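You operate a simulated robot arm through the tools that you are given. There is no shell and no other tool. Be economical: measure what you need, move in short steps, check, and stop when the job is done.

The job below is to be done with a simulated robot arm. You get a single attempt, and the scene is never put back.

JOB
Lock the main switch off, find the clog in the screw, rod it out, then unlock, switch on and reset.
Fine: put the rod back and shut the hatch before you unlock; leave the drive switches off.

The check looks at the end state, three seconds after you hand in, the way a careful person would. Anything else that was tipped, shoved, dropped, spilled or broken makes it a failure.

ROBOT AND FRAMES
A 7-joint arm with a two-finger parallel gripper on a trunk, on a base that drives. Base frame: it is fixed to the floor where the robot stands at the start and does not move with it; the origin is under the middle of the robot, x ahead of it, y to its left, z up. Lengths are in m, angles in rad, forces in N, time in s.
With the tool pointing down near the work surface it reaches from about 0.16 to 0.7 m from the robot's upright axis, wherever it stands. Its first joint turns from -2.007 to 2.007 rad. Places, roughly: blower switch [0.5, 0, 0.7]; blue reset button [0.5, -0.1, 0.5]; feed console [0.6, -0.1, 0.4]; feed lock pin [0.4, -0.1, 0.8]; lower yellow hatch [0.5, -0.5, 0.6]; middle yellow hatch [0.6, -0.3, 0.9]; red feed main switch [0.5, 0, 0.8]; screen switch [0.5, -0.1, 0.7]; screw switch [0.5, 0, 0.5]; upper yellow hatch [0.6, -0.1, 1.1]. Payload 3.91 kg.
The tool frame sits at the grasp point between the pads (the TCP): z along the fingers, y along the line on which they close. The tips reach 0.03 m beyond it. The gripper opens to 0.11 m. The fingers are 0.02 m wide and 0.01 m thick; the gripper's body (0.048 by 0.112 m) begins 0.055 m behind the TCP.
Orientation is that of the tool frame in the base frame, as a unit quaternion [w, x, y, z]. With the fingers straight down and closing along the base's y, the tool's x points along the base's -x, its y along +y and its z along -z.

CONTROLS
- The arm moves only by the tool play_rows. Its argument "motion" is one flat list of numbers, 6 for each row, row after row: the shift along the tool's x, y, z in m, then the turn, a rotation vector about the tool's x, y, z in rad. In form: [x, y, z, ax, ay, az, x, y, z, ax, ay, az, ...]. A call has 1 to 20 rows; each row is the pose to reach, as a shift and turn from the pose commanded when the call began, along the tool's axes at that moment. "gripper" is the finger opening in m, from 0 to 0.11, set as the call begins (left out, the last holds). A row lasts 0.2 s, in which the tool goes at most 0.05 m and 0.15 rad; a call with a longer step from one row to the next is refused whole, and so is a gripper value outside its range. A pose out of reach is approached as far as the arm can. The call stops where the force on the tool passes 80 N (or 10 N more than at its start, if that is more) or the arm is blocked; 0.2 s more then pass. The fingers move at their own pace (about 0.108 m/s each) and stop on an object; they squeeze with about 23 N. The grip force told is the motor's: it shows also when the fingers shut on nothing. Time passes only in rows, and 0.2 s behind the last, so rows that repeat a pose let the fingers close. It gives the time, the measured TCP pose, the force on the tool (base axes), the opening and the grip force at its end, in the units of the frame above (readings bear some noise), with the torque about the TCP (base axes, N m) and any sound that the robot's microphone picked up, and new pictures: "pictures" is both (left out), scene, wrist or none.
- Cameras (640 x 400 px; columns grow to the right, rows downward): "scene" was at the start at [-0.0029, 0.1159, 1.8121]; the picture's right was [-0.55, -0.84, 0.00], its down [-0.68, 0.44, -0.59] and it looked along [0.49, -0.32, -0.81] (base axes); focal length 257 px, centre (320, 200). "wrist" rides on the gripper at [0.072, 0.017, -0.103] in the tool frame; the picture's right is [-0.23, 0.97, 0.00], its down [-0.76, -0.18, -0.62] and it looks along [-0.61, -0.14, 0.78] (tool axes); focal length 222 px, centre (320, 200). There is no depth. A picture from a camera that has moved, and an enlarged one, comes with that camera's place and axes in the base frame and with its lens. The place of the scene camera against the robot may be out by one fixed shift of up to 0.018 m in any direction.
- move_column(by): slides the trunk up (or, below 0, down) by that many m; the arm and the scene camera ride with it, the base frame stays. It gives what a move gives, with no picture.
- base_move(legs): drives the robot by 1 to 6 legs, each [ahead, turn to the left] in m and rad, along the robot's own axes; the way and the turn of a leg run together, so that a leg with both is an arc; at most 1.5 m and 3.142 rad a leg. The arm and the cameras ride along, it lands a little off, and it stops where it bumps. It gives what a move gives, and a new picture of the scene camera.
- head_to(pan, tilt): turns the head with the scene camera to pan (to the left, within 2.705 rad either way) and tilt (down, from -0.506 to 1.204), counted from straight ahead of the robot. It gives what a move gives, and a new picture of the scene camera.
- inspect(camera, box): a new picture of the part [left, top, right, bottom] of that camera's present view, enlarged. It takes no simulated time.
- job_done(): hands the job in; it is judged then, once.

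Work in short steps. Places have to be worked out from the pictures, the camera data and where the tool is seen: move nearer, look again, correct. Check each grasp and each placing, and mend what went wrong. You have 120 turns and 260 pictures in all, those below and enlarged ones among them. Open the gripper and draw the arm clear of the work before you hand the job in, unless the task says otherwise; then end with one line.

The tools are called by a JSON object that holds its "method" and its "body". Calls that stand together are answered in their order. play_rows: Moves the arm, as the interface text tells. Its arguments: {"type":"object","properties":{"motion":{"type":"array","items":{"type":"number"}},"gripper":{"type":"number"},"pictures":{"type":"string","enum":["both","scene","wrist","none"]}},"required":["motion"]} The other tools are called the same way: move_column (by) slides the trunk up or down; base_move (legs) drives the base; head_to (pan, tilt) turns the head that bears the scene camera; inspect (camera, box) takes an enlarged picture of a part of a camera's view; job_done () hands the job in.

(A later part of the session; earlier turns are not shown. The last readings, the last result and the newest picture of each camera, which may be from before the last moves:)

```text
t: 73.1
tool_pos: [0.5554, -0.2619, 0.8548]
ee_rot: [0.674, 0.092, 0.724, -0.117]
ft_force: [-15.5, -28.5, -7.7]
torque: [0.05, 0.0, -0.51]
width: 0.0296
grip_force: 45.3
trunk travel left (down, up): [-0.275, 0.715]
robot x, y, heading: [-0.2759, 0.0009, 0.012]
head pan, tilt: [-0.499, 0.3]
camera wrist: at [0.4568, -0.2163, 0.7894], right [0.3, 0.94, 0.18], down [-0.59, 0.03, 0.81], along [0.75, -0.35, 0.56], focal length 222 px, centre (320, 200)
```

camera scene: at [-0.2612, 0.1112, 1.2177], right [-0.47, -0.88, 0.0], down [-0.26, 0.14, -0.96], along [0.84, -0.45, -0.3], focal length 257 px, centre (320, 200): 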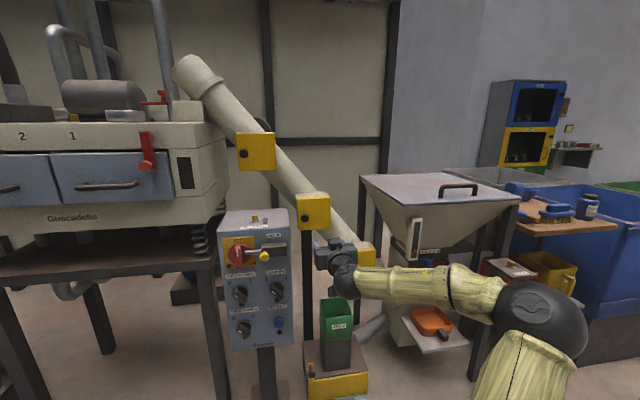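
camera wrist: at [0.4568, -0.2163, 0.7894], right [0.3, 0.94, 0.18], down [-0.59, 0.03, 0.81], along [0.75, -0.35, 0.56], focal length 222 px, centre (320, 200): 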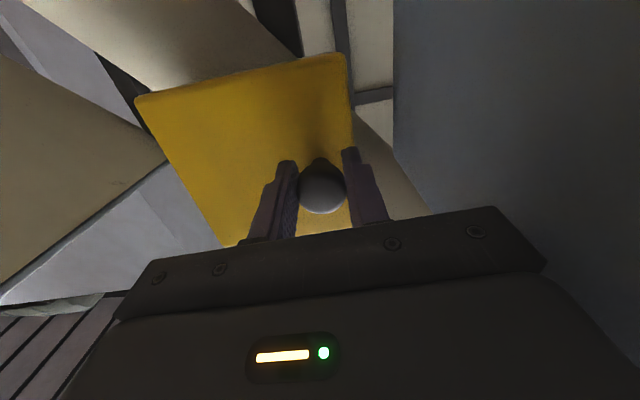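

Knob gripped (30 mm). I pull it open along an arc about a hinge assumed ~10 cm to the right.

{"method": "play_rows", "body": {"motion": [0, -0.003, -0.007, -0.075, 0, 0, 0, -0.007, -0.0145, -0.15, 0, 0, 0, -0.0115, -0.021, -0.225, 0, 0, 0, -0.0163, -0.0278, -0.3, 0, 0], "pictures": "both"}}

```text
t: 74.1
tool_pos: [0.5264, -0.2695, 0.8557]
ee_rot: [0.68, -0.008, 0.733, -0.009]
ft_force: [5.1, -33.2, -2.8]
torque: [-0.08, 0.52, -0.95]
width: 0.0304
grip_force: 45.4
trunk travel left (down, up): [-0.275, 0.715]
robot x, y, heading: [-0.276, 0.0012, 0.011]
head pan, tilt: [-0.499, 0.3]
camera scene: at [-0.2616, 0.1078, 1.218], right [-0.47, -0.88, 0.0], down [-0.26, 0.14, -0.95], along [0.84, -0.45, -0.3], focal length 257 px, centre (320, 200)
camera wrist: at [0.4177, -0.2537, 0.7918], right [0.02, 0.98, 0.2], down [-0.56, -0.16, 0.81], along [0.83, -0.13, 0.55], focal length 222 px, centre (320, 200)
```

scene: 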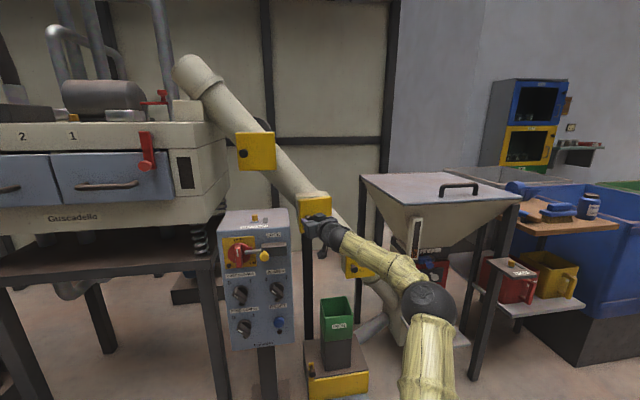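
wrist: 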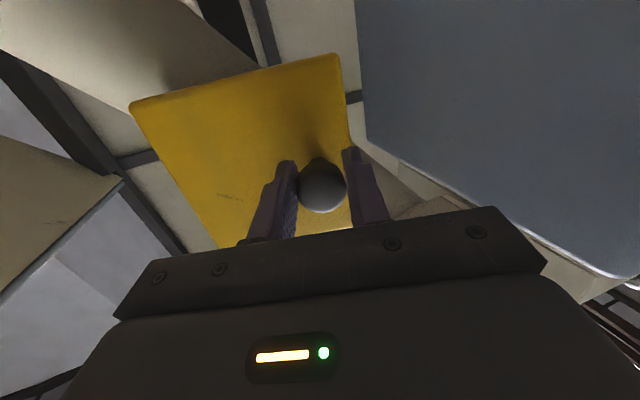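

The door swings open as modelled. I continue by another 0.6 rad along the same arc.

{"method": "play_rows", "body": {"motion": [0, -0.007, -0.007, -0.075, 0, 0, 0, -0.011, -0.0145, -0.15, 0, 0, 0, -0.0155, -0.021, -0.225, 0, 0, 0, -0.0203, -0.0278, -0.3, 0, 0, 0, -0.026, -0.034, -0.375, 0, 0, 0, -0.0314, -0.0395, -0.45, 0, 0, 0, -0.0375, -0.0445, -0.525, 0, 0, 0, -0.044, -0.0495, -0.6, 0, 0], "pictures": "both"}}

```text
t: 75.9
tool_pos: [0.479, -0.306, 0.8575]
ee_rot: [0.642, -0.214, 0.704, 0.216]
ft_force: [-7.6, 3.9, -23.9]
torque: [0.56, -0.44, -0.23]
width: 0.0318
grip_force: 45.5
trunk travel left (down, up): [-0.275, 0.715]
robot x, y, heading: [-0.2814, 0.001, 0.011]
head pan, tilt: [-0.499, 0.3]
camera scene: at [-0.2613, 0.1106, 1.2177], right [-0.47, -0.88, 0.0], down [-0.26, 0.14, -0.95], along [0.84, -0.45, -0.3], focal length 257 px, centre (320, 200)
camera wrist: at [0.3794, -0.3526, 0.7946], right [-0.54, 0.8, 0.25], down [-0.34, -0.49, 0.8], along [0.77, 0.35, 0.54], focal length 222 px, centre (320, 200)
```

scene: 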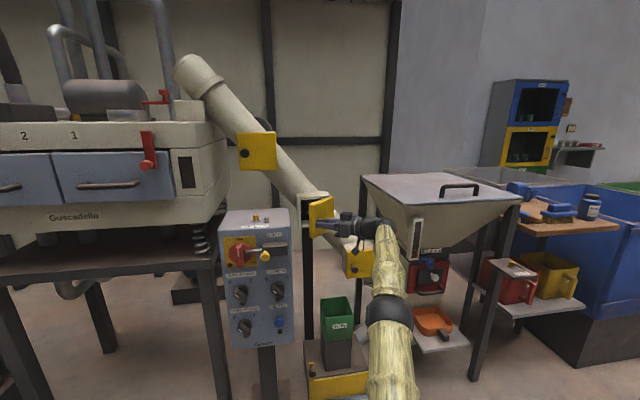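
wrist: 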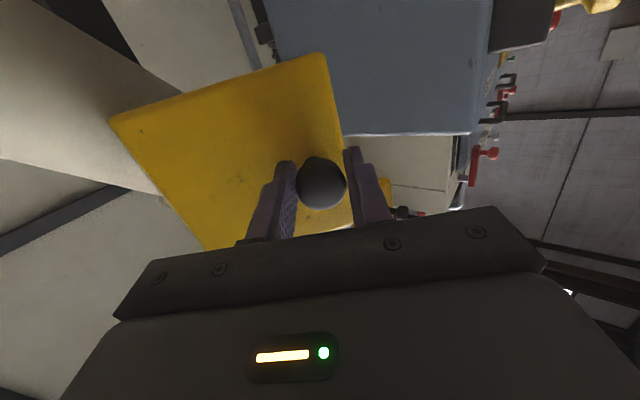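

The door is ~55° open. I continue a further 0.6 rad.

{"method": "play_rows", "body": {"motion": [0, -0.003, -0.007, -0.075, 0, 0, 0, -0.007, -0.0145, -0.15, 0, 0, 0, -0.0115, -0.021, -0.225, 0, 0, 0, -0.0163, -0.0278, -0.3, 0, 0, 0, -0.022, -0.034, -0.375, 0, 0, 0, -0.0274, -0.0395, -0.45, 0, 0, 0, -0.0335, -0.0445, -0.525, 0, 0, 0, -0.04, -0.0495, -0.6, 0, 0], "pictures": "scene"}}

{"method": "inspect", "body": {"camera": "scene", "box": [270, 160, 400, 290]}}

```text
t: 76.3
tool_pos: [0.4686, -0.3195, 0.857]
ee_rot: [0.645, -0.215, 0.701, 0.216]
ft_force: [27.8, -23.2, -1.1]
torque: [-0.27, 0.82, -0.69]
width: 0.0297
grip_force: 45.3
out of reach, approached as far as the arm can: row 1
trunk travel left (down, up): [-0.275, 0.715]
robot x, y, heading: [-0.2777, 0.0017, 0.008]
head pan, tilt: [-0.499, 0.3]
stopped in row 1: the force on the tool passed its limit at 95 N (the readings are from after the stop); the commanded pose is now the measured one
camera scene: at [-0.2586, 0.1084, 1.2181], right [-0.47, -0.88, 0.0], down [-0.26, 0.14, -0.95], along [0.84, -0.45, -0.3], focal length 257 px, centre (320, 200)
```

scene: 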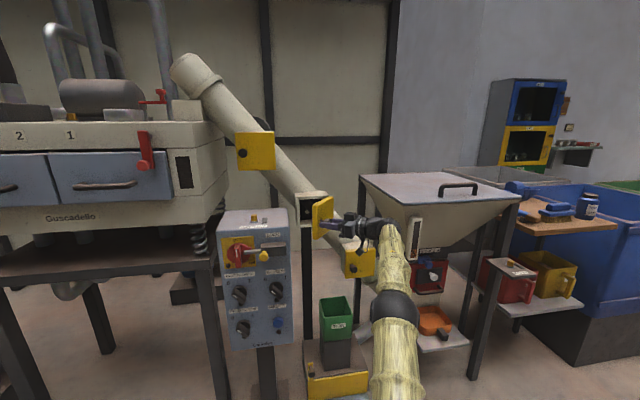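

```text
3.08 times, centred on (335, 225) of scene
camera zoom: at [-0.2586, 0.1084, 1.2181], right [-0.47, -0.88, 0.0], down [-0.26, 0.14, -0.95], along [0.84, -0.45, -0.3], focal length 791 px, centre (274, 123)
```

zoom: 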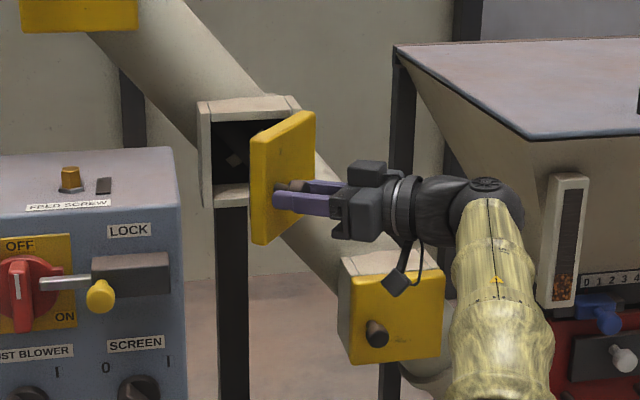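

The door stands ~65° open and the arm is at a joint limit. I release, back off, and look into the opening.

{"method": "play_rows", "body": {"motion": [0, 0, 0, 0, 0, 0, 0, 0, 0, 0, 0, 0, 0, 0, -0.04, 0, 0, 0, 0, 0, -0.08, 0, 0, 0], "gripper": 0.06, "pictures": "none"}}

{"method": "inspect", "body": {"camera": "scene", "box": [290, 170, 360, 240]}}

{"method": "inspect", "body": {"camera": "wrist", "box": [100, 0, 500, 230]}}

```text
t: 77.3
tool_pos: [0.4028, -0.3604, 0.8651]
ee_rot: [0.646, -0.222, 0.697, 0.22]
ft_force: [-0.3, 0.5, 0.0]
torque: [-0.02, 0.0, -0.03]
width: 0.0599
grip_force: 0.1
trunk travel left (down, up): [-0.275, 0.715]
robot x, y, heading: [-0.2773, -0.0024, 0.005]
head pan, tilt: [-0.499, 0.3]
```

```text
5.71 times, centred on (325, 205) of scene
camera zoom: at [-0.2621, 0.1113, 1.2177], right [-0.47, -0.88, 0.0], down [-0.26, 0.14, -0.96], along [0.84, -0.45, -0.3], focal length 1469 px, centre (291, 171)
```

zoom: 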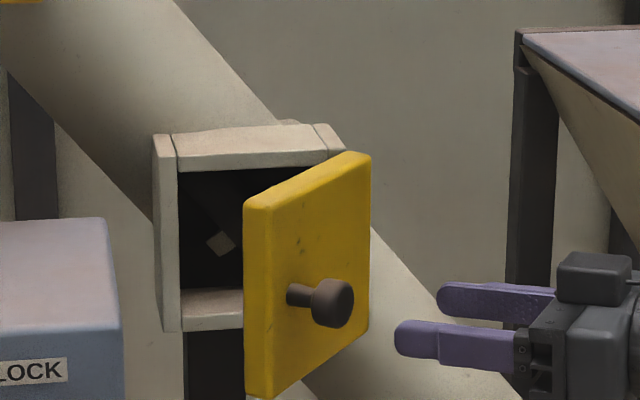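

```text
1.60 times, centred on (300, 115) of wrist
camera zoom: at [0.3058, -0.4086, 0.8009], right [-0.56, 0.79, 0.25], down [-0.34, -0.49, 0.8], along [0.75, 0.36, 0.55], focal length 355 px, centre (352, 336)
```

zoom: 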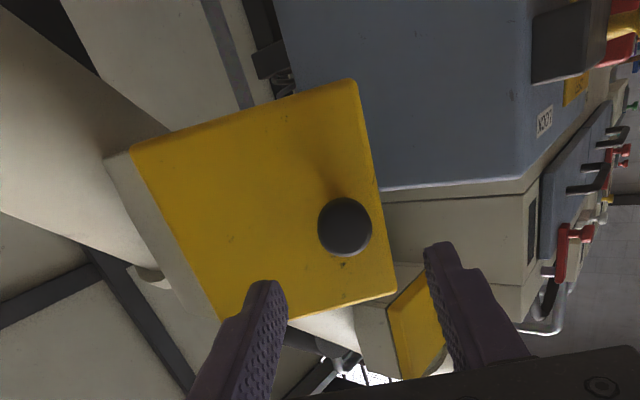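

Inside it's dark with some light patch. I bring the tool back to face the hatch squarely from the left for a wrist view into it.

{"method": "play_rows", "body": {"motion": [0.003, 0.02, 0.0, 0.13, 0, 0, 0.007, 0.041, 0.006, 0.26, 0, 0, 0.011, 0.062, 0.012, 0.39, 0, 0, 0.014, 0.082, 0.02, 0.52, 0, 0, 0.018, 0.103, 0.03, 0.65, 0, 0, 0.021, 0.123, 0.036, 0.78, 0, 0, 0.025, 0.144, 0.042, 0.91, 0, 0, 0.025, 0.144, 0.042, 0.91, 0, 0], "pictures": "wrist"}}

{"method": "inspect", "body": {"camera": "wrist", "box": [230, 0, 430, 150]}}

```text
t: 79.1
tool_pos: [0.347, -0.2186, 0.8396]
ee_rot: [0.677, 0.085, 0.723, -0.11]
ft_force: [-0.2, 0.0, 1.0]
torque: [0.04, -0.02, -0.02]
width: 0.0601
grip_force: 0.2
trunk travel left (down, up): [-0.275, 0.715]
robot x, y, heading: [-0.2766, -0.0009, 0.009]
head pan, tilt: [-0.499, 0.3]
camera wrist: at [0.2479, -0.1757, 0.7748], right [0.28, 0.94, 0.18], down [-0.59, 0.02, 0.8], along [0.75, -0.34, 0.56], focal length 222 px, centre (320, 200)
```

wrist: 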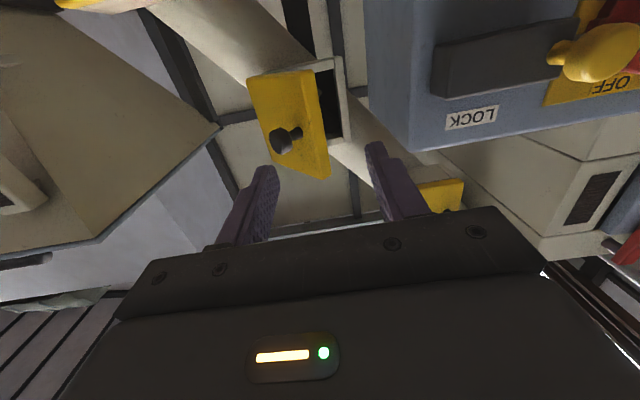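

```text
2.67 times, centred on (330, 75) of wrist
camera zoom: at [0.2479, -0.1757, 0.7748], right [0.28, 0.94, 0.18], down [-0.59, 0.02, 0.8], along [0.75, -0.34, 0.56], focal length 592 px, centre (293, 533)
```

zoom: 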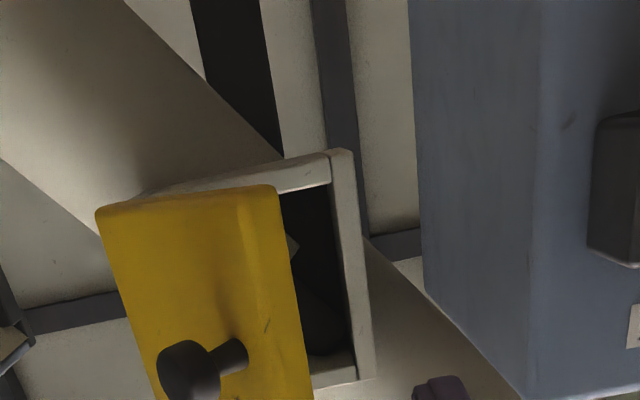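

The door at ~57° still blocks the view. With closed fingers I go to the left of its free edge and sweep it further to the right from inside.

{"method": "play_rows", "body": {"motion": [-0.007, 0.015, 0.035, 0, 0, 0, -0.014, 0.03, 0.07, 0, 0, 0, -0.02, 0.0325, 0.105, 0, 0, 0, -0.0264, 0.0325, 0.138, 0, 0, 0, -0.0264, 0.0325, 0.138, 0, 0, 0], "gripper": 0.0, "pictures": "both"}}

```text
t: 80.3
tool_pos: [0.4905, -0.2252, 0.8582]
ee_rot: [0.677, 0.085, 0.723, -0.11]
ft_force: [0.7, -0.5, -1.1]
torque: [0.0, -0.01, 0.01]
width: 0.0
grip_force: 22.4
trunk travel left (down, up): [-0.275, 0.715]
robot x, y, heading: [-0.2854, -0.0019, 0.011]
head pan, tilt: [-0.499, 0.3]
camera scene: at [-0.262, 0.1111, 1.2177], right [-0.47, -0.88, 0.0], down [-0.26, 0.14, -0.96], along [0.84, -0.45, -0.3], focal length 257 px, centre (320, 200)
camera wrist: at [0.3915, -0.1822, 0.7916], right [0.28, 0.94, 0.18], down [-0.59, 0.02, 0.8], along [0.75, -0.34, 0.56], focal length 222 px, centre (320, 200)
```

scene: 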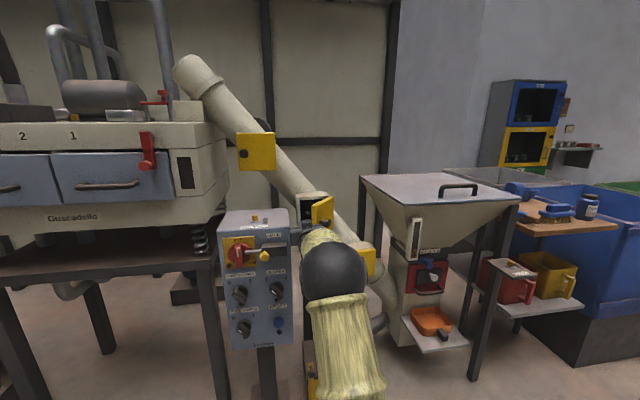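
wrist: 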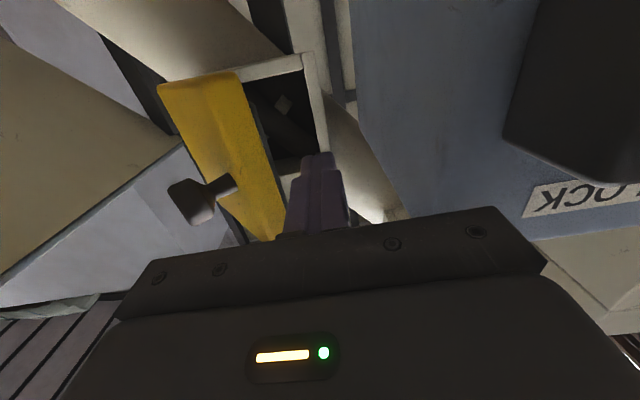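

The fingers are inside of the door's edge. I sweep right 12 cm.

{"method": "play_rows", "body": {"motion": [0, -0.02, 0.005, 0, 0, 0, 0, -0.04, 0.005, 0, 0, 0, 0, -0.06, 0.005, 0, 0, 0, 0, -0.08, 0.005, 0, 0, 0, 0, -0.1, 0.005, 0, 0, 0, 0, -0.12, 0.005, 0, 0, 0], "pictures": "wrist"}}

{"method": "inspect", "body": {"camera": "wrist", "box": [230, 0, 430, 170]}}

```text
t: 81.0
tool_pos: [0.4902, -0.2489, 0.8563]
ee_rot: [0.677, 0.073, 0.726, -0.094]
ft_force: [-8.7, 17.2, 2.1]
torque: [0.15, 0.05, 0.17]
width: 0.0001
grip_force: 23.5
trunk travel left (down, up): [-0.275, 0.715]
robot x, y, heading: [-0.2783, 0.0027, 0.022]
head pan, tilt: [-0.499, 0.3]
stopped in row 3: the force on the tool passed its limit at 90 N (the readings are from after the stop); the commanded pose is now the measured one
camera wrist: at [0.389, -0.2094, 0.7921], right [0.24, 0.95, 0.19], down [-0.59, -0.01, 0.81], along [0.77, -0.31, 0.56], focal length 222 px, centre (320, 200)
```

wrist: 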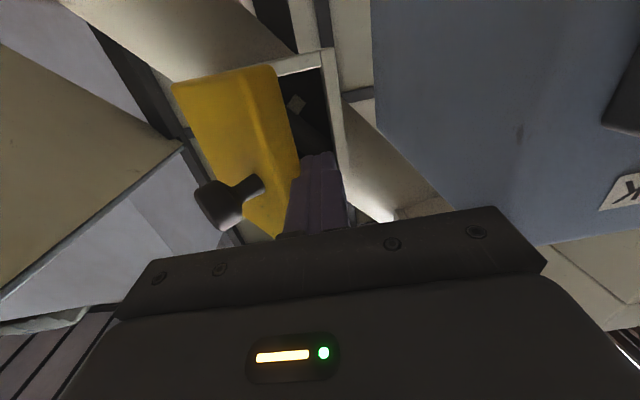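

```text
2.35 times, centred on (330, 85) of wrist
camera zoom: at [0.389, -0.2094, 0.7921], right [0.24, 0.95, 0.19], down [-0.59, -0.01, 0.81], along [0.77, -0.31, 0.56], focal length 523 px, centre (296, 471)
```

zoom: 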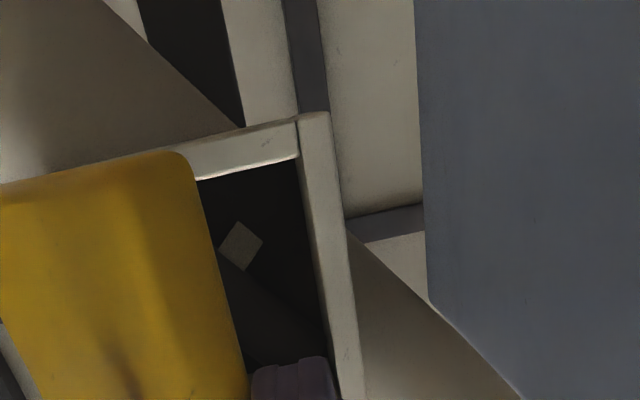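

The door seems to be at its stop (~60°). I back off slightly to the left to look deeper through the opening.

{"method": "play_rows", "body": {"motion": [0, 0.03, -0.01, 0, 0, 0, 0.0, 0.06, -0.04, 0, 0, 0, 0.0, 0.08, -0.06, 0.1, 0, 0, 0, 0.09, -0.06, 0.25, 0, 0, 0, 0.09, -0.06, 0.25, 0, 0], "pictures": "wrist"}}

{"method": "inspect", "body": {"camera": "wrist", "box": [200, 40, 400, 190]}}

{"method": "inspect", "body": {"camera": "scene", "box": [290, 180, 345, 235]}}

```text
t: 82.2
tool_pos: [0.4487, -0.1693, 0.8563]
ee_rot: [0.659, 0.169, 0.707, -0.192]
ft_force: [-15.7, -47.8, -7.9]
torque: [0.36, 0.01, -0.8]
width: 0.0001
grip_force: 22.9
trunk travel left (down, up): [-0.275, 0.715]
robot x, y, heading: [-0.2784, 0.0001, 0.017]
head pan, tilt: [-0.499, 0.3]
camera wrist: at [0.3618, -0.1041, 0.7906], right [0.5, 0.85, 0.18], down [-0.57, 0.16, 0.8], along [0.65, -0.5, 0.57], focal length 222 px, centre (320, 200)
```

wrist: 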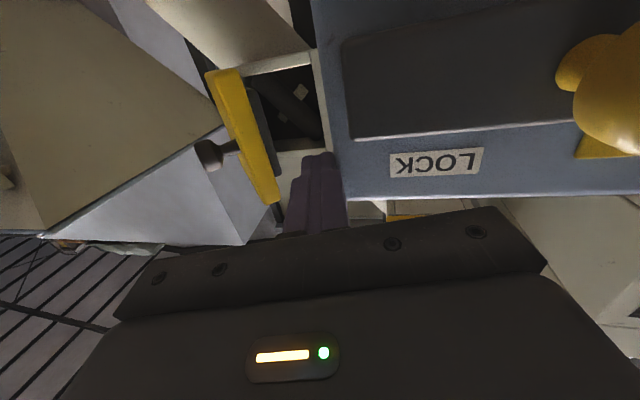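

```text
2.67 times, centred on (300, 115) of wrist
camera zoom: at [0.3618, -0.1041, 0.7906], right [0.5, 0.85, 0.18], down [-0.57, 0.16, 0.8], along [0.65, -0.5, 0.57], focal length 592 px, centre (373, 427)
```

zoom: 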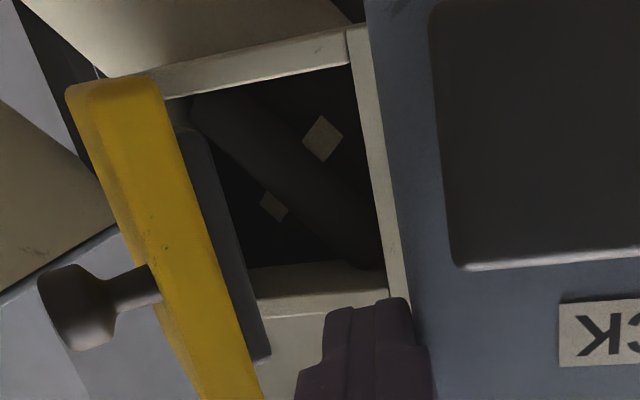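

```text
7.27 times, centred on (318, 208) of scene
camera zoom: at [-0.264, 0.1061, 1.2181], right [-0.47, -0.88, 0.0], down [-0.26, 0.14, -0.95], along [0.85, -0.44, -0.3], focal length 1870 px, centre (338, 146)
```

zoom: 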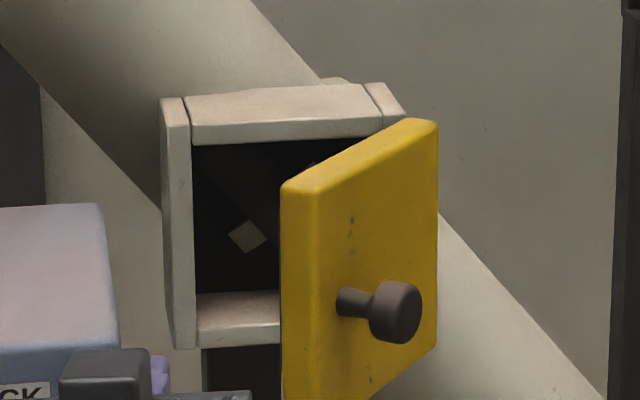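

Inside only the shaft and flight marks are visible — no clog in the middle. My gripper touches the console side (48 N), so I move off right away and go back to the front of the knob to close this hatch.

{"method": "play_rows", "body": {"motion": [0.001, -0.03, -0.01, 0, 0, 0, 0.002, -0.06, -0.03, 0, 0, 0, 0.003, -0.088, -0.052, 0, 0, 0, 0.002, -0.1, -0.04, -0.146, 0, 0, 0.001, -0.113, -0.026, -0.292, 0, 0, 0.001, -0.126, -0.013, -0.439, 0, 0, 0, -0.139, 0, -0.585, 0, 0, 0, -0.151, 0.015, -0.731, 0, 0, -0.001, -0.164, 0.03, -0.877, 0, 0, -0.002, -0.176, 0.042, -1.024, 0, 0, -0.003, -0.189, 0.0545, -1.17, 0, 0, -0.003, -0.189, 0.0545, -1.17, 0, 0], "gripper": 0.07, "pictures": "wrist"}}

{"method": "head_to", "body": {"pan": -0.5, "tilt": 0.5}}

```text
t: 84.8
tool_pos: [0.4139, -0.3445, 0.8629]
ee_rot: [0.638, -0.231, 0.695, 0.238]
ft_force: [1.2, 0.2, -0.1]
torque: [0.03, -0.03, 0.03]
width: 0.0702
grip_force: 0.1
trunk travel left (down, up): [-0.275, 0.715]
robot x, y, heading: [-0.2814, 0.0039, 0.017]
head pan, tilt: [-0.499, 0.3]
camera wrist: at [0.3177, -0.3968, 0.8], right [-0.59, 0.76, 0.26], down [-0.31, -0.52, 0.8], along [0.74, 0.39, 0.54], focal length 222 px, centre (320, 200)
```

wrist: 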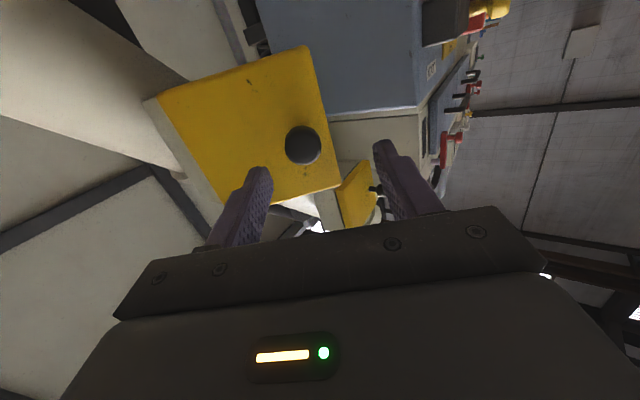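

```text
t: 85.6
tool_pos: [0.4127, -0.3441, 0.8656]
ee_rot: [0.639, -0.232, 0.694, 0.238]
ft_force: [-1.6, -0.3, -0.4]
torque: [0.03, 0.01, -0.01]
width: 0.0697
grip_force: 0.0
trunk travel left (down, up): [-0.275, 0.715]
robot x, y, heading: [-0.2826, 0.0004, 0.02]
head pan, tilt: [-0.499, 0.499]
camera scene: at [-0.2655, 0.1122, 1.1994], right [-0.46, -0.89, 0.0], down [-0.42, 0.22, -0.88], along [0.78, -0.41, -0.48], focal length 257 px, centre (320, 200)
```

scene: 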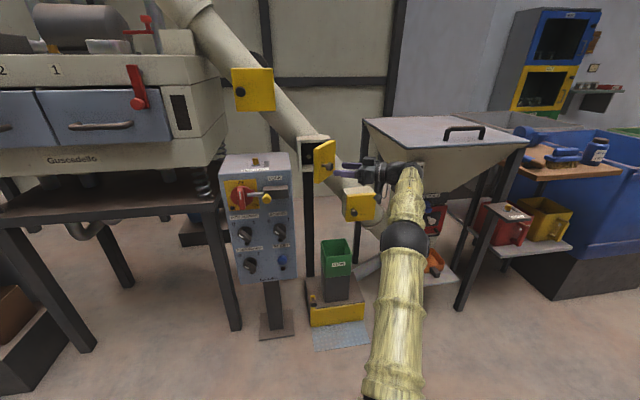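

Knob is 5.7 cm ahead and 1.4 cm to the right. I move there and grip.

{"method": "play_rows", "body": {"motion": [0, -0.014, 0.015, 0, 0, 0, 0, -0.014, 0.035, 0, 0, 0, 0, -0.014, 0.054, 0, 0, 0, 0, -0.014, 0.054, 0, 0, 0], "pictures": "none"}}

{"method": "play_rows", "body": {"motion": [0, 0, 0, 0, 0, 0, 0, 0, 0, 0, 0, 0, 0, 0, 0, 0, 0, 0], "gripper": 0.0, "pictures": "wrist"}}

```text
t: 86.6
tool_pos: [0.456, -0.3124, 0.8594]
ee_rot: [0.639, -0.232, 0.694, 0.237]
ft_force: [-0.4, -0.3, 0.9]
torque: [0.0, -0.02, -0.03]
width: 0.0699
grip_force: 0.1
out of reach, approached as far as the arm can: row 1, 2, 3, 4
trunk travel left (down, up): [-0.275, 0.715]
robot x, y, heading: [-0.2804, 0.0021, 0.016]
head pan, tilt: [-0.499, 0.499]
```

```text
t: 87.4
tool_pos: [0.4587, -0.3172, 0.8577]
ee_rot: [0.641, -0.227, 0.694, 0.234]
ft_force: [40.4, -27.8, 16.1]
torque: [-0.05, -0.51, -0.63]
width: 0.0461
grip_force: 23.0
trunk travel left (down, up): [-0.275, 0.715]
robot x, y, heading: [-0.2792, -0.0022, 0.013]
head pan, tilt: [-0.499, 0.499]
camera wrist: at [0.3617, -0.368, 0.7948], right [-0.58, 0.77, 0.26], down [-0.32, -0.51, 0.8], along [0.75, 0.38, 0.55], focal length 222 px, centre (320, 200)
```

wrist: 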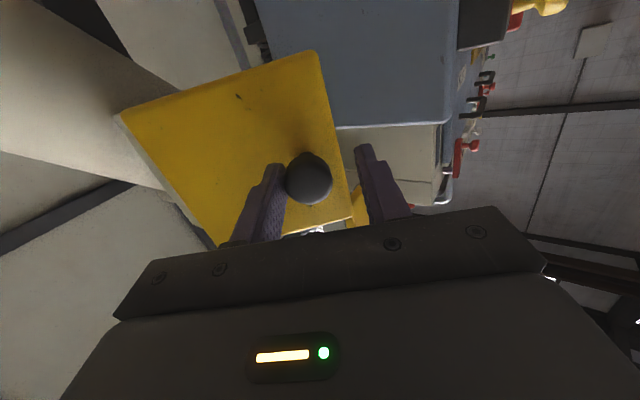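

The grip is off-centre; I shift 8 mm right to centre on the knob.

{"method": "play_rows", "body": {"motion": [0, -0.004, 0, 0, 0, 0, 0, -0.008, 0, 0, 0, 0, 0, -0.008, 0, 0, 0, 0], "gripper": 0.0, "pictures": "wrist"}}

```text
t: 88.2
tool_pos: [0.4585, -0.3175, 0.8578]
ee_rot: [0.641, -0.227, 0.695, 0.234]
ft_force: [39.6, -28.5, 15.2]
torque: [0.06, -0.47, -0.77]
width: 0.0442
grip_force: 22.9
out of reach, approached as far as the arm can: row 1, 2, 3
trunk travel left (down, up): [-0.275, 0.715]
robot x, y, heading: [-0.2801, 0.0038, 0.018]
head pan, tilt: [-0.499, 0.499]
camera wrist: at [0.3619, -0.3685, 0.7931], right [-0.58, 0.77, 0.26], down [-0.32, -0.51, 0.8], along [0.75, 0.38, 0.55], focal length 222 px, centre (320, 200)
```

wrist: 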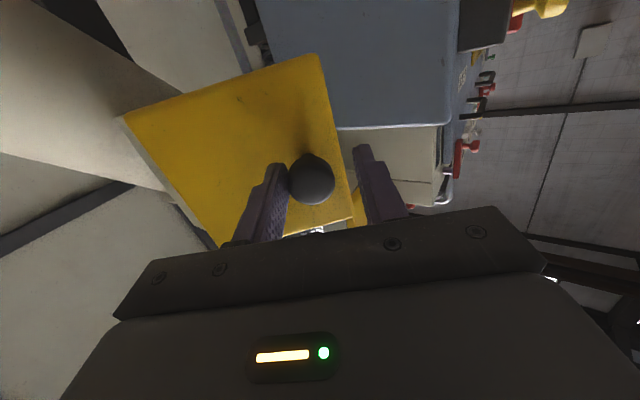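

That direction is at the arm's limit; the right finger already bears on the knob, so I retrace the closing arc and let the fingers settle on the knob.

{"method": "play_rows", "body": {"motion": [0, 0.002, 0.008, 0.075, 0, 0, 0, 0.004, 0.016, 0.15, 0, 0, 0, 0.006, 0.024, 0.225, 0, 0, 0, 0.0074, 0.0313, 0.3, 0, 0, 0, 0.0074, 0.039, 0.375, 0, 0, 0, 0.007, 0.047, 0.45, 0, 0, 0, 0.006, 0.055, 0.525, 0, 0, 0, 0.0051, 0.0635, 0.6, 0, 0], "gripper": 0.0, "pictures": "both"}}

```text
t: 90.0
tool_pos: [0.5029, -0.2767, 0.8534]
ee_rot: [0.678, -0.029, 0.734, 0.018]
ft_force: [17.6, -34.1, 9.9]
torque: [0.34, -0.73, -0.61]
width: 0.0293
grip_force: 45.7
trunk travel left (down, up): [-0.275, 0.715]
robot x, y, heading: [-0.2795, -0.0002, 0.011]
head pan, tilt: [-0.499, 0.499]
camera scene: at [-0.2646, 0.1088, 1.1996], right [-0.46, -0.89, 0.0], down [-0.42, 0.22, -0.88], along [0.78, -0.41, -0.48], focal length 257 px, centre (320, 200)
camera wrist: at [0.3921, -0.2674, 0.7896], right [-0.05, 0.98, 0.21], down [-0.55, -0.21, 0.81], along [0.83, -0.08, 0.54], focal length 222 px, centre (320, 200)
```

scene: 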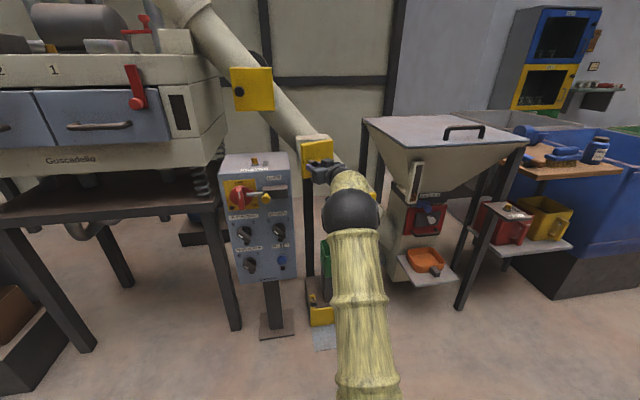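
wrist: 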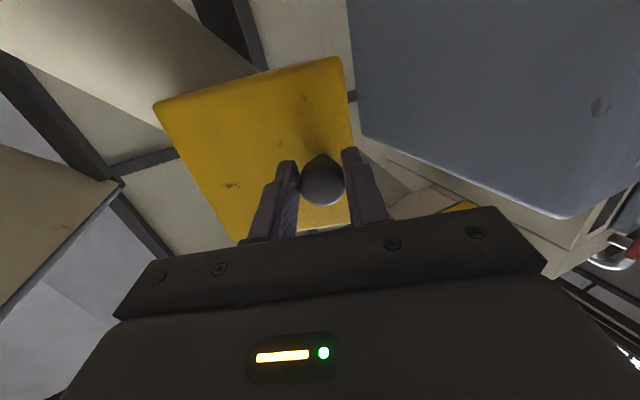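

Gripped. I finish closing.

{"method": "play_rows", "body": {"motion": [0, 0.002, 0.009, 0.075, 0, 0, 0, 0.004, 0.018, 0.15, 0, 0, 0, 0.006, 0.027, 0.225, 0, 0, 0, 0.008, 0.036, 0.3, 0, 0, 0, 0.0095, 0.044, 0.36, 0, 0, 0, 0.0105, 0.05, 0.37, 0, 0, 0, 0.011, 0.055, 0.37, 0, 0], "gripper": 0.0, "pictures": "wrist"}}

{"method": "inspect", "body": {"camera": "scene", "box": [280, 120, 380, 200]}}

```text
t: 91.6
tool_pos: [0.5495, -0.2592, 0.8526]
ee_rot: [0.673, 0.095, 0.724, -0.116]
ft_force: [-61.0, -7.6, -5.7]
torque: [0.12, -0.33, -0.87]
width: 0.0297
grip_force: 45.2
trunk travel left (down, up): [-0.275, 0.715]
robot x, y, heading: [-0.2764, -0.0004, 0.02]
head pan, tilt: [-0.499, 0.499]
camera wrist: at [0.4515, -0.2135, 0.7873], right [0.3, 0.93, 0.19], down [-0.59, 0.03, 0.81], along [0.75, -0.36, 0.56], focal length 222 px, centre (320, 200)
```

wrist: 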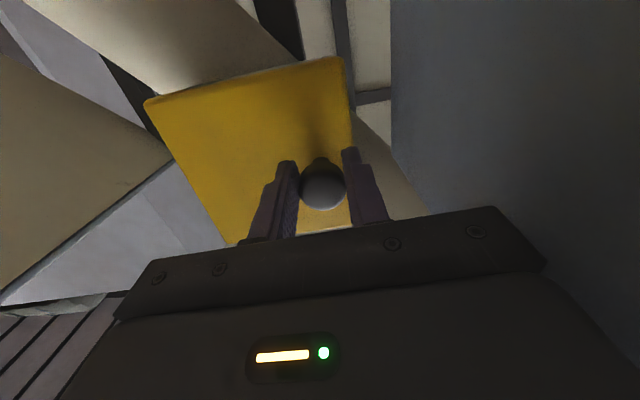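

```text
5.00 times, centred on (330, 160) of scene
camera zoom: at [-0.2713, 0.1112, 1.1994], right [-0.46, -0.89, 0.0], down [-0.42, 0.22, -0.88], along [0.78, -0.41, -0.48], focal length 1286 px, centre (270, 400)
```

zoom: 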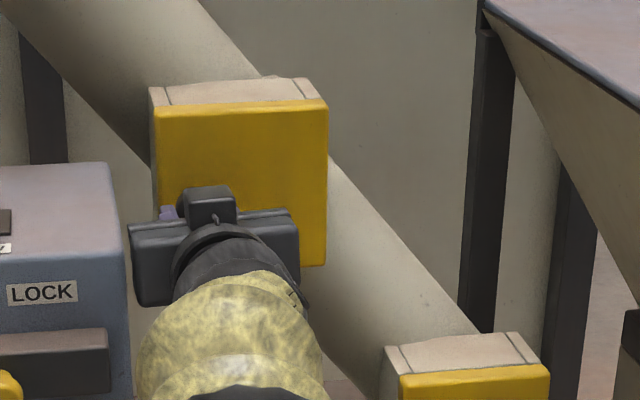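

Middle hatch is closed again. By geometry the upper knob is ≈ (0.621, −0.070, 1.11) and the lower ≈ (0.504, −0.457, 0.63). I release, retreat and go to the upper hatch.

{"method": "play_rows", "body": {"motion": [0, 0, 0, 0, 0, 0, 0, 0, 0, 0, 0, 0, 0, 0, -0.04, 0, 0, 0, 0, 0, -0.08, 0, 0, 0, 0, 0, -0.12, 0, 0, 0, 0, 0, -0.16, 0, 0, 0], "gripper": 0.06, "pictures": "none"}}

{"method": "move_column", "body": {"by": 0.25}}

{"method": "play_rows", "body": {"motion": [0, 0.04, 0, 0, 0, 0, 0, 0.08, 0, 0, 0, 0, 0, 0.12, 0, 0, 0, 0, 0, 0.16, 0, 0, 0, 0, 0, 0.2, 0, 0, 0, 0, 0, 0.2, 0, 0, 0, 0], "pictures": "both"}}

{"method": "inspect", "body": {"camera": "wrist", "box": [180, 20, 480, 230]}}

```text
t: 93.0
tool_pos: [0.4038, -0.2078, 0.8591]
ee_rot: [0.673, 0.093, 0.725, -0.114]
ft_force: [-0.1, -0.5, -0.1]
torque: [-0.01, -0.02, 0.0]
width: 0.0599
grip_force: 0.1
trunk travel left (down, up): [-0.275, 0.715]
robot x, y, heading: [-0.2761, -0.0042, 0.018]
head pan, tilt: [-0.499, 0.499]
```

```text
t: 95.5
tool_pos: [0.4032, -0.2086, 1.1089]
ee_rot: [0.674, 0.093, 0.724, -0.114]
ft_force: [-0.3, 0.7, -0.6]
torque: [0.0, 0.05, -0.01]
width: 0.0601
grip_force: 0.2
trunk travel left (down, up): [-0.525, 0.465]
robot x, y, heading: [-0.2788, -0.0041, 0.014]
head pan, tilt: [-0.499, 0.499]
```

```text
t: 97.0
tool_pos: [0.4638, -0.0161, 1.1001]
ee_rot: [0.673, 0.093, 0.725, -0.115]
ft_force: [-0.1, 0.4, 0.4]
torque: [0.0, -0.03, 0.05]
width: 0.06
grip_force: 0.1
trunk travel left (down, up): [-0.525, 0.465]
robot x, y, heading: [-0.2811, -0.004, 0.021]
head pan, tilt: [-0.499, 0.499]
camera scene: at [-0.2652, 0.1124, 1.4493], right [-0.47, -0.89, 0.0], down [-0.42, 0.22, -0.88], along [0.78, -0.41, -0.48], focal length 257 px, centre (320, 200)
camera wrist: at [0.3645, 0.0299, 1.0347], right [0.3, 0.94, 0.19], down [-0.59, 0.03, 0.81], along [0.75, -0.35, 0.56], focal length 222 px, centre (320, 200)
```

scene: 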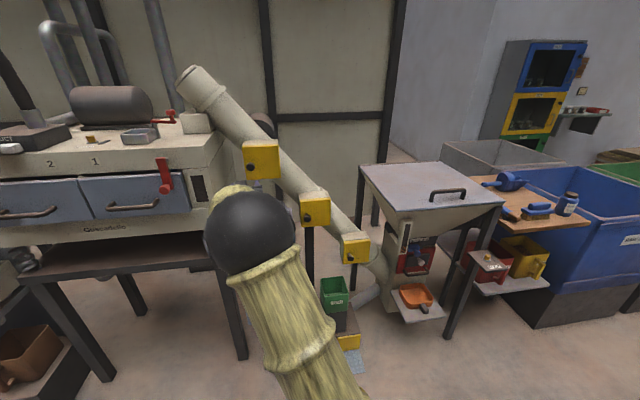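
wrist: 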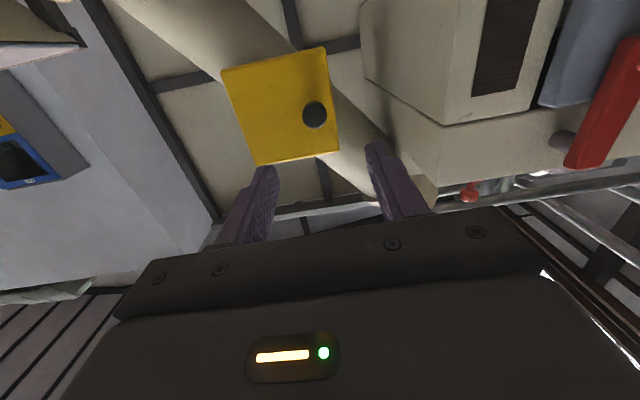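

```text
1.90 times, centred on (330, 125) of wrist
camera zoom: at [0.3645, 0.0299, 1.0347], right [0.3, 0.94, 0.19], down [-0.59, 0.03, 0.81], along [0.75, -0.35, 0.56], focal length 423 px, centre (301, 343)
```

zoom: 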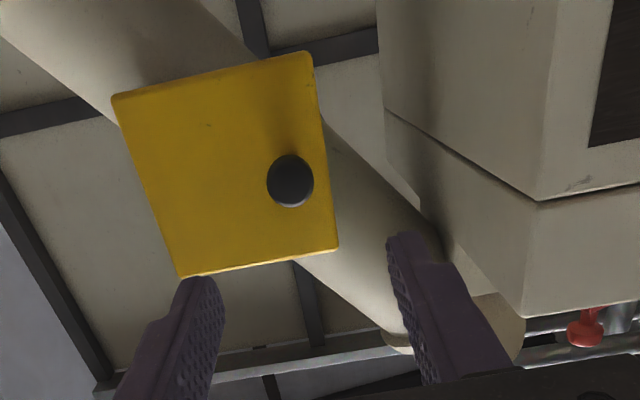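

Aligned within 6 mm; I advance 11.4 cm and grip the upper knob.

{"method": "play_rows", "body": {"motion": [0, -0.003, 0.03, 0, 0, 0, 0, -0.006, 0.06, 0, 0, 0, 0, -0.006, 0.09, 0, 0, 0, 0, -0.006, 0.114, 0, 0, 0, 0, -0.006, 0.114, 0, 0, 0], "pictures": "none"}}

{"method": "play_rows", "body": {"motion": [0, 0, 0, 0, 0, 0, 0, 0, 0, 0, 0, 0, 0, 0, 0, 0, 0, 0], "gripper": 0.0, "pictures": "wrist"}}

```text
t: 98.2
tool_pos: [0.5677, -0.0544, 1.0928]
ee_rot: [0.673, 0.093, 0.725, -0.115]
ft_force: [-0.2, -0.3, -0.2]
torque: [0.02, 0.0, 0.01]
width: 0.0599
grip_force: 0.0
trunk travel left (down, up): [-0.525, 0.465]
robot x, y, heading: [-0.2796, -0.0001, 0.02]
head pan, tilt: [-0.499, 0.499]
```

```text
t: 99.0
tool_pos: [0.5684, -0.055, 1.091]
ee_rot: [0.673, 0.092, 0.725, -0.114]
ft_force: [-0.6, 0.1, 0.6]
torque: [-0.01, 0.01, 0.03]
width: 0.0
grip_force: 23.3
trunk travel left (down, up): [-0.525, 0.465]
robot x, y, heading: [-0.2797, -0.001, 0.014]
head pan, tilt: [-0.499, 0.499]
camera wrist: at [0.4698, -0.0094, 1.0265], right [0.3, 0.94, 0.19], down [-0.59, 0.03, 0.81], along [0.75, -0.35, 0.56], focal length 222 px, centre (320, 200)
```

wrist: 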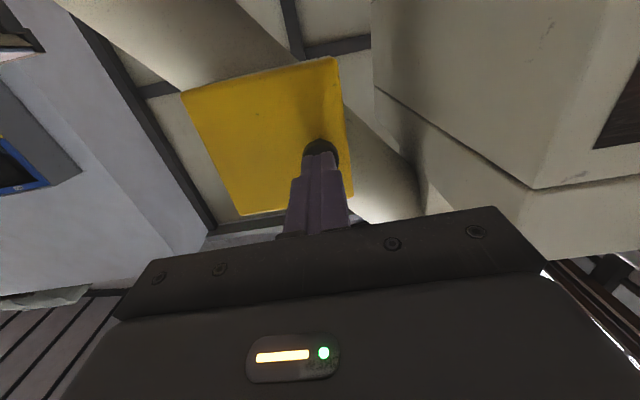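

I closed 4–5 cm short. Reopen, advance 4.2 cm, and close again.

{"method": "play_rows", "body": {"motion": [0, 0, 0, 0, 0, 0, 0, 0, 0, 0, 0, 0, 0, 0, 0.02, 0, 0, 0, 0, 0, 0.042, 0, 0, 0, 0, 0, 0.042, 0, 0, 0], "gripper": 0.06, "pictures": "none"}}

{"method": "play_rows", "body": {"motion": [0, 0, 0, 0, 0, 0, 0, 0, 0, 0, 0, 0, 0, 0, 0, 0, 0, 0], "gripper": 0.0, "pictures": "wrist"}}

```text
t: 100.2
tool_pos: [0.6089, -0.066, 1.091]
ee_rot: [0.673, 0.093, 0.725, -0.114]
ft_force: [0.0, -0.7, -0.6]
torque: [0.02, 0.01, 0.02]
width: 0.0601
grip_force: 0.1
trunk travel left (down, up): [-0.525, 0.465]
robot x, y, heading: [-0.2811, 0.0006, 0.021]
head pan, tilt: [-0.499, 0.499]
```

```text
t: 101.0
tool_pos: [0.6089, -0.0689, 1.0914]
ee_rot: [0.674, 0.093, 0.724, -0.114]
ft_force: [-5.6, -6.8, -2.5]
torque: [-0.14, -0.12, -0.81]
width: 0.0295
grip_force: 45.0
trunk travel left (down, up): [-0.525, 0.465]
robot x, y, heading: [-0.2759, -0.0032, 0.013]
head pan, tilt: [-0.499, 0.499]
camera wrist: at [0.5091, -0.0235, 1.0256], right [0.3, 0.94, 0.19], down [-0.59, 0.03, 0.81], along [0.75, -0.35, 0.56], focal length 222 px, centre (320, 200)
```

wrist: 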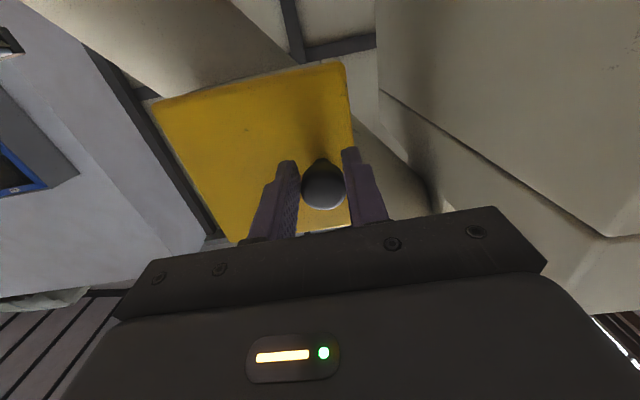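

Gripped. I open along the known arc by 0.9 rad.

{"method": "play_rows", "body": {"motion": [0, -0.003, -0.007, -0.075, 0, 0, 0, -0.007, -0.0145, -0.15, 0, 0, 0, -0.0115, -0.021, -0.225, 0, 0, 0, -0.0163, -0.0278, -0.3, 0, 0, 0, -0.022, -0.034, -0.375, 0, 0, 0, -0.028, -0.0395, -0.45, 0, 0, 0, -0.034, -0.0445, -0.525, 0, 0, 0, -0.041, -0.0495, -0.6, 0, 0, 0, -0.048, -0.0535, -0.675, 0, 0, 0, -0.056, -0.0575, -0.75, 0, 0, 0, -0.063, -0.0605, -0.825, 0, 0, 0, -0.069, -0.063, -0.9, 0, 0], "pictures": "scene"}}

{"method": "inspect", "body": {"camera": "scene", "box": [220, 110, 320, 210]}}

```text
t: 103.5
tool_pos: [0.5334, -0.1208, 1.0927]
ee_rot: [0.646, -0.206, 0.703, 0.212]
ft_force: [19.8, -21.9, -9.5]
torque: [-0.41, 1.23, -0.87]
width: 0.0317
grip_force: 44.2
trunk travel left (down, up): [-0.525, 0.465]
robot x, y, heading: [-0.2846, -0.0012, 0.016]
head pan, tilt: [-0.499, 0.499]
camera scene: at [-0.2603, 0.1081, 1.4495], right [-0.47, -0.89, 0.0], down [-0.43, 0.23, -0.88], along [0.78, -0.41, -0.48], focal length 257 px, centre (320, 200)
```

scene: 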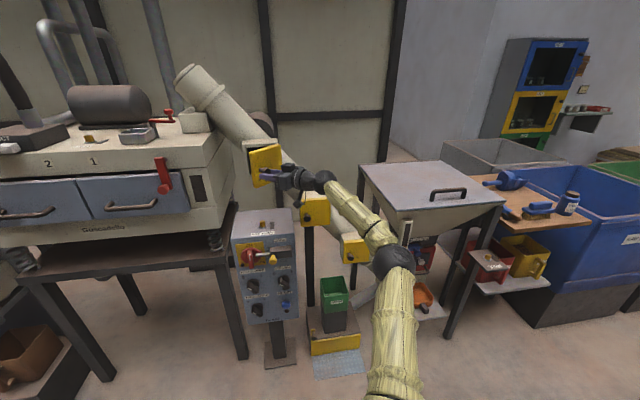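

```text
4.00 times, centred on (270, 160) of scene
camera zoom: at [-0.2603, 0.1081, 1.4495], right [-0.47, -0.89, 0.0], down [-0.43, 0.23, -0.88], along [0.78, -0.41, -0.48], focal length 1028 px, centre (520, 360)
```

zoom: 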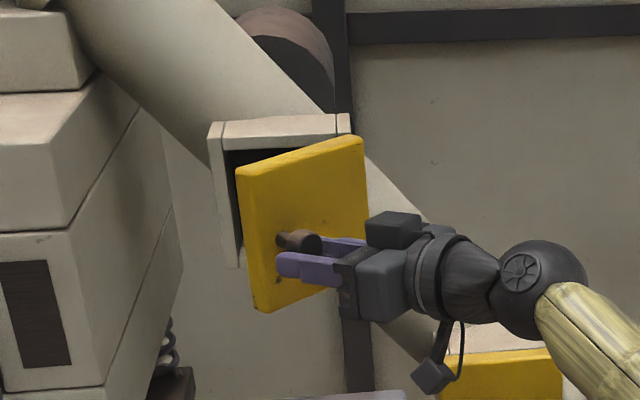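

Open ~45°. I continue a little (0.4 rad), then release and retreat.

{"method": "play_rows", "body": {"motion": [0, -0.005, -0.009, -0.075, 0, 0, 0, -0.009, -0.0165, -0.15, 0, 0, 0, -0.0135, -0.023, -0.225, 0, 0, 0, -0.0183, -0.03, -0.3, 0, 0, 0, -0.024, -0.036, -0.375, 0, 0], "pictures": "none"}}

{"method": "play_rows", "body": {"motion": [0, 0, 0, 0, 0, 0, 0, 0, 0, 0, 0, 0, 0, 0, -0.04, 0, 0, 0, 0, 0, -0.08, 0, 0, 0, 0, 0, -0.11, 0, 0, 0], "gripper": 0.07, "pictures": "scene"}}

{"method": "inspect", "body": {"camera": "scene", "box": [230, 120, 300, 190]}}

```text
t: 104.8
tool_pos: [0.5118, -0.1673, 1.0942]
ee_rot: [0.61, -0.299, 0.661, 0.32]
ft_force: [34.5, -20.8, -4.1]
torque: [-0.26, 0.7, -1.53]
width: 0.0303
grip_force: 45.1
out of reach, approached as far as the arm can: row 5
trunk travel left (down, up): [-0.525, 0.465]
robot x, y, heading: [-0.2836, 0.0006, 0.014]
head pan, tilt: [-0.499, 0.499]
stopped in row 5: the force on the tool passed its limit at 94 N (the readings are from after the stop); the commanded pose is now the measured one
```

```text
t: 106.0
tool_pos: [0.4373, -0.2438, 1.1063]
ee_rot: [0.61, -0.308, 0.654, 0.323]
ft_force: [0.8, -0.4, -0.1]
torque: [-0.01, 0.0, -0.01]
width: 0.0698
grip_force: 0.0
trunk travel left (down, up): [-0.525, 0.465]
robot x, y, heading: [-0.2779, 0.0016, 0.014]
head pan, tilt: [-0.499, 0.499]
camera scene: at [-0.2658, 0.1118, 1.4493], right [-0.46, -0.89, 0.0], down [-0.42, 0.22, -0.88], along [0.78, -0.41, -0.48], focal length 257 px, centre (320, 200)
```

scene: 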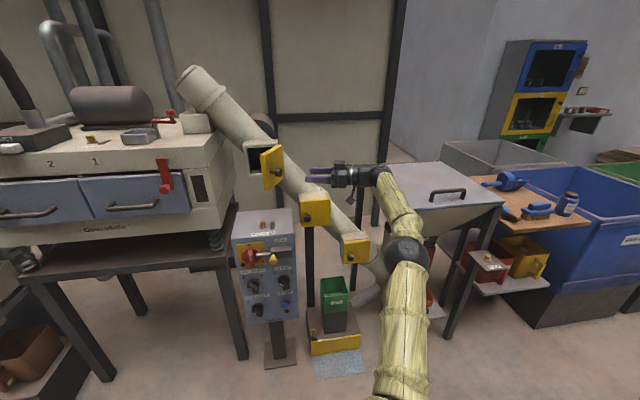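

```text
5.71 times, centred on (265, 155) of scene
camera zoom: at [-0.2658, 0.1118, 1.4493], right [-0.46, -0.89, 0.0], down [-0.42, 0.22, -0.88], along [0.78, -0.41, -0.48], focal length 1469 px, centre (634, 457)
```

zoom: 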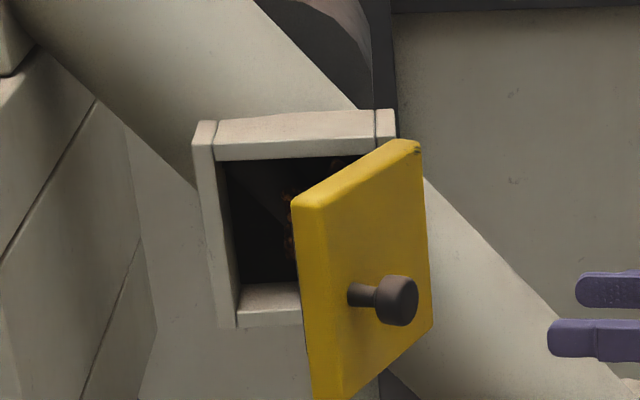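

Some brown speckled mass is visible behind the door. I confirm with the wrist camera from the left front.

{"method": "play_rows", "body": {"motion": [0.001, 0.01, 0.003, 0.143, 0, 0, 0.001, 0.025, 0.015, 0.286, 0, 0, 0.002, 0.04, 0.03, 0.429, 0, 0, 0.003, 0.056, 0.045, 0.572, 0, 0, 0.0035, 0.072, 0.06, 0.715, 0, 0, 0.004, 0.088, 0.075, 0.858, 0, 0, 0.005, 0.104, 0.09, 1.0, 0, 0, 0.006, 0.12, 0.105, 1.144, 0, 0, 0.006, 0.134, 0.12, 1.287, 0, 0, 0.007, 0.146, 0.133, 1.43, 0, 0, 0.007, 0.146, 0.133, 1.43, 0, 0], "pictures": "wrist"}}

{"method": "inspect", "body": {"camera": "wrist", "box": [160, 20, 400, 180]}}

```text
t: 108.4
tool_pos: [0.4014, -0.0503, 1.0973]
ee_rot: [0.662, 0.167, 0.706, -0.185]
ft_force: [0.8, -0.3, -0.4]
torque: [0.04, 0.01, -0.02]
width: 0.0701
grip_force: 0.0
trunk travel left (down, up): [-0.525, 0.465]
robot x, y, heading: [-0.2813, -0.0023, 0.016]
head pan, tilt: [-0.499, 0.499]
camera wrist: at [0.3149, 0.0145, 1.0312], right [0.48, 0.85, 0.19], down [-0.58, 0.15, 0.8], along [0.66, -0.5, 0.57], focal length 222 px, centre (320, 200)
```

wrist: 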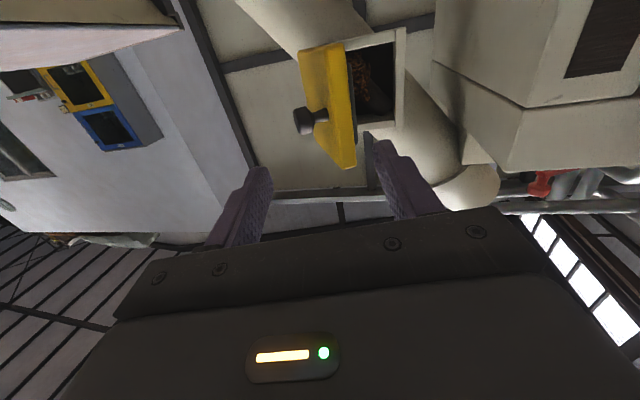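

```text
2.50 times, centred on (280, 100) of wrist
camera zoom: at [0.3149, 0.0145, 1.0312], right [0.48, 0.85, 0.19], down [-0.58, 0.15, 0.8], along [0.66, -0.5, 0.57], focal length 555 px, centre (420, 450)
```

zoom: 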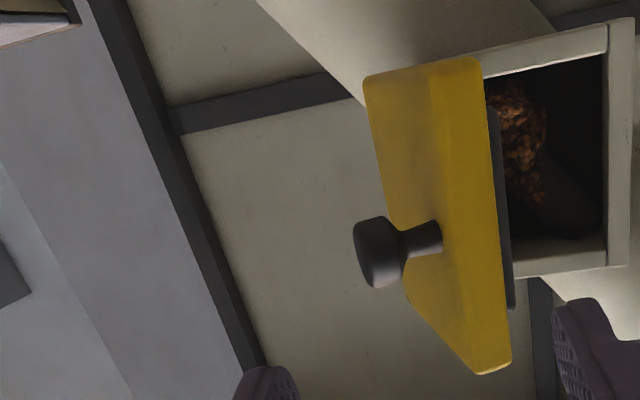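

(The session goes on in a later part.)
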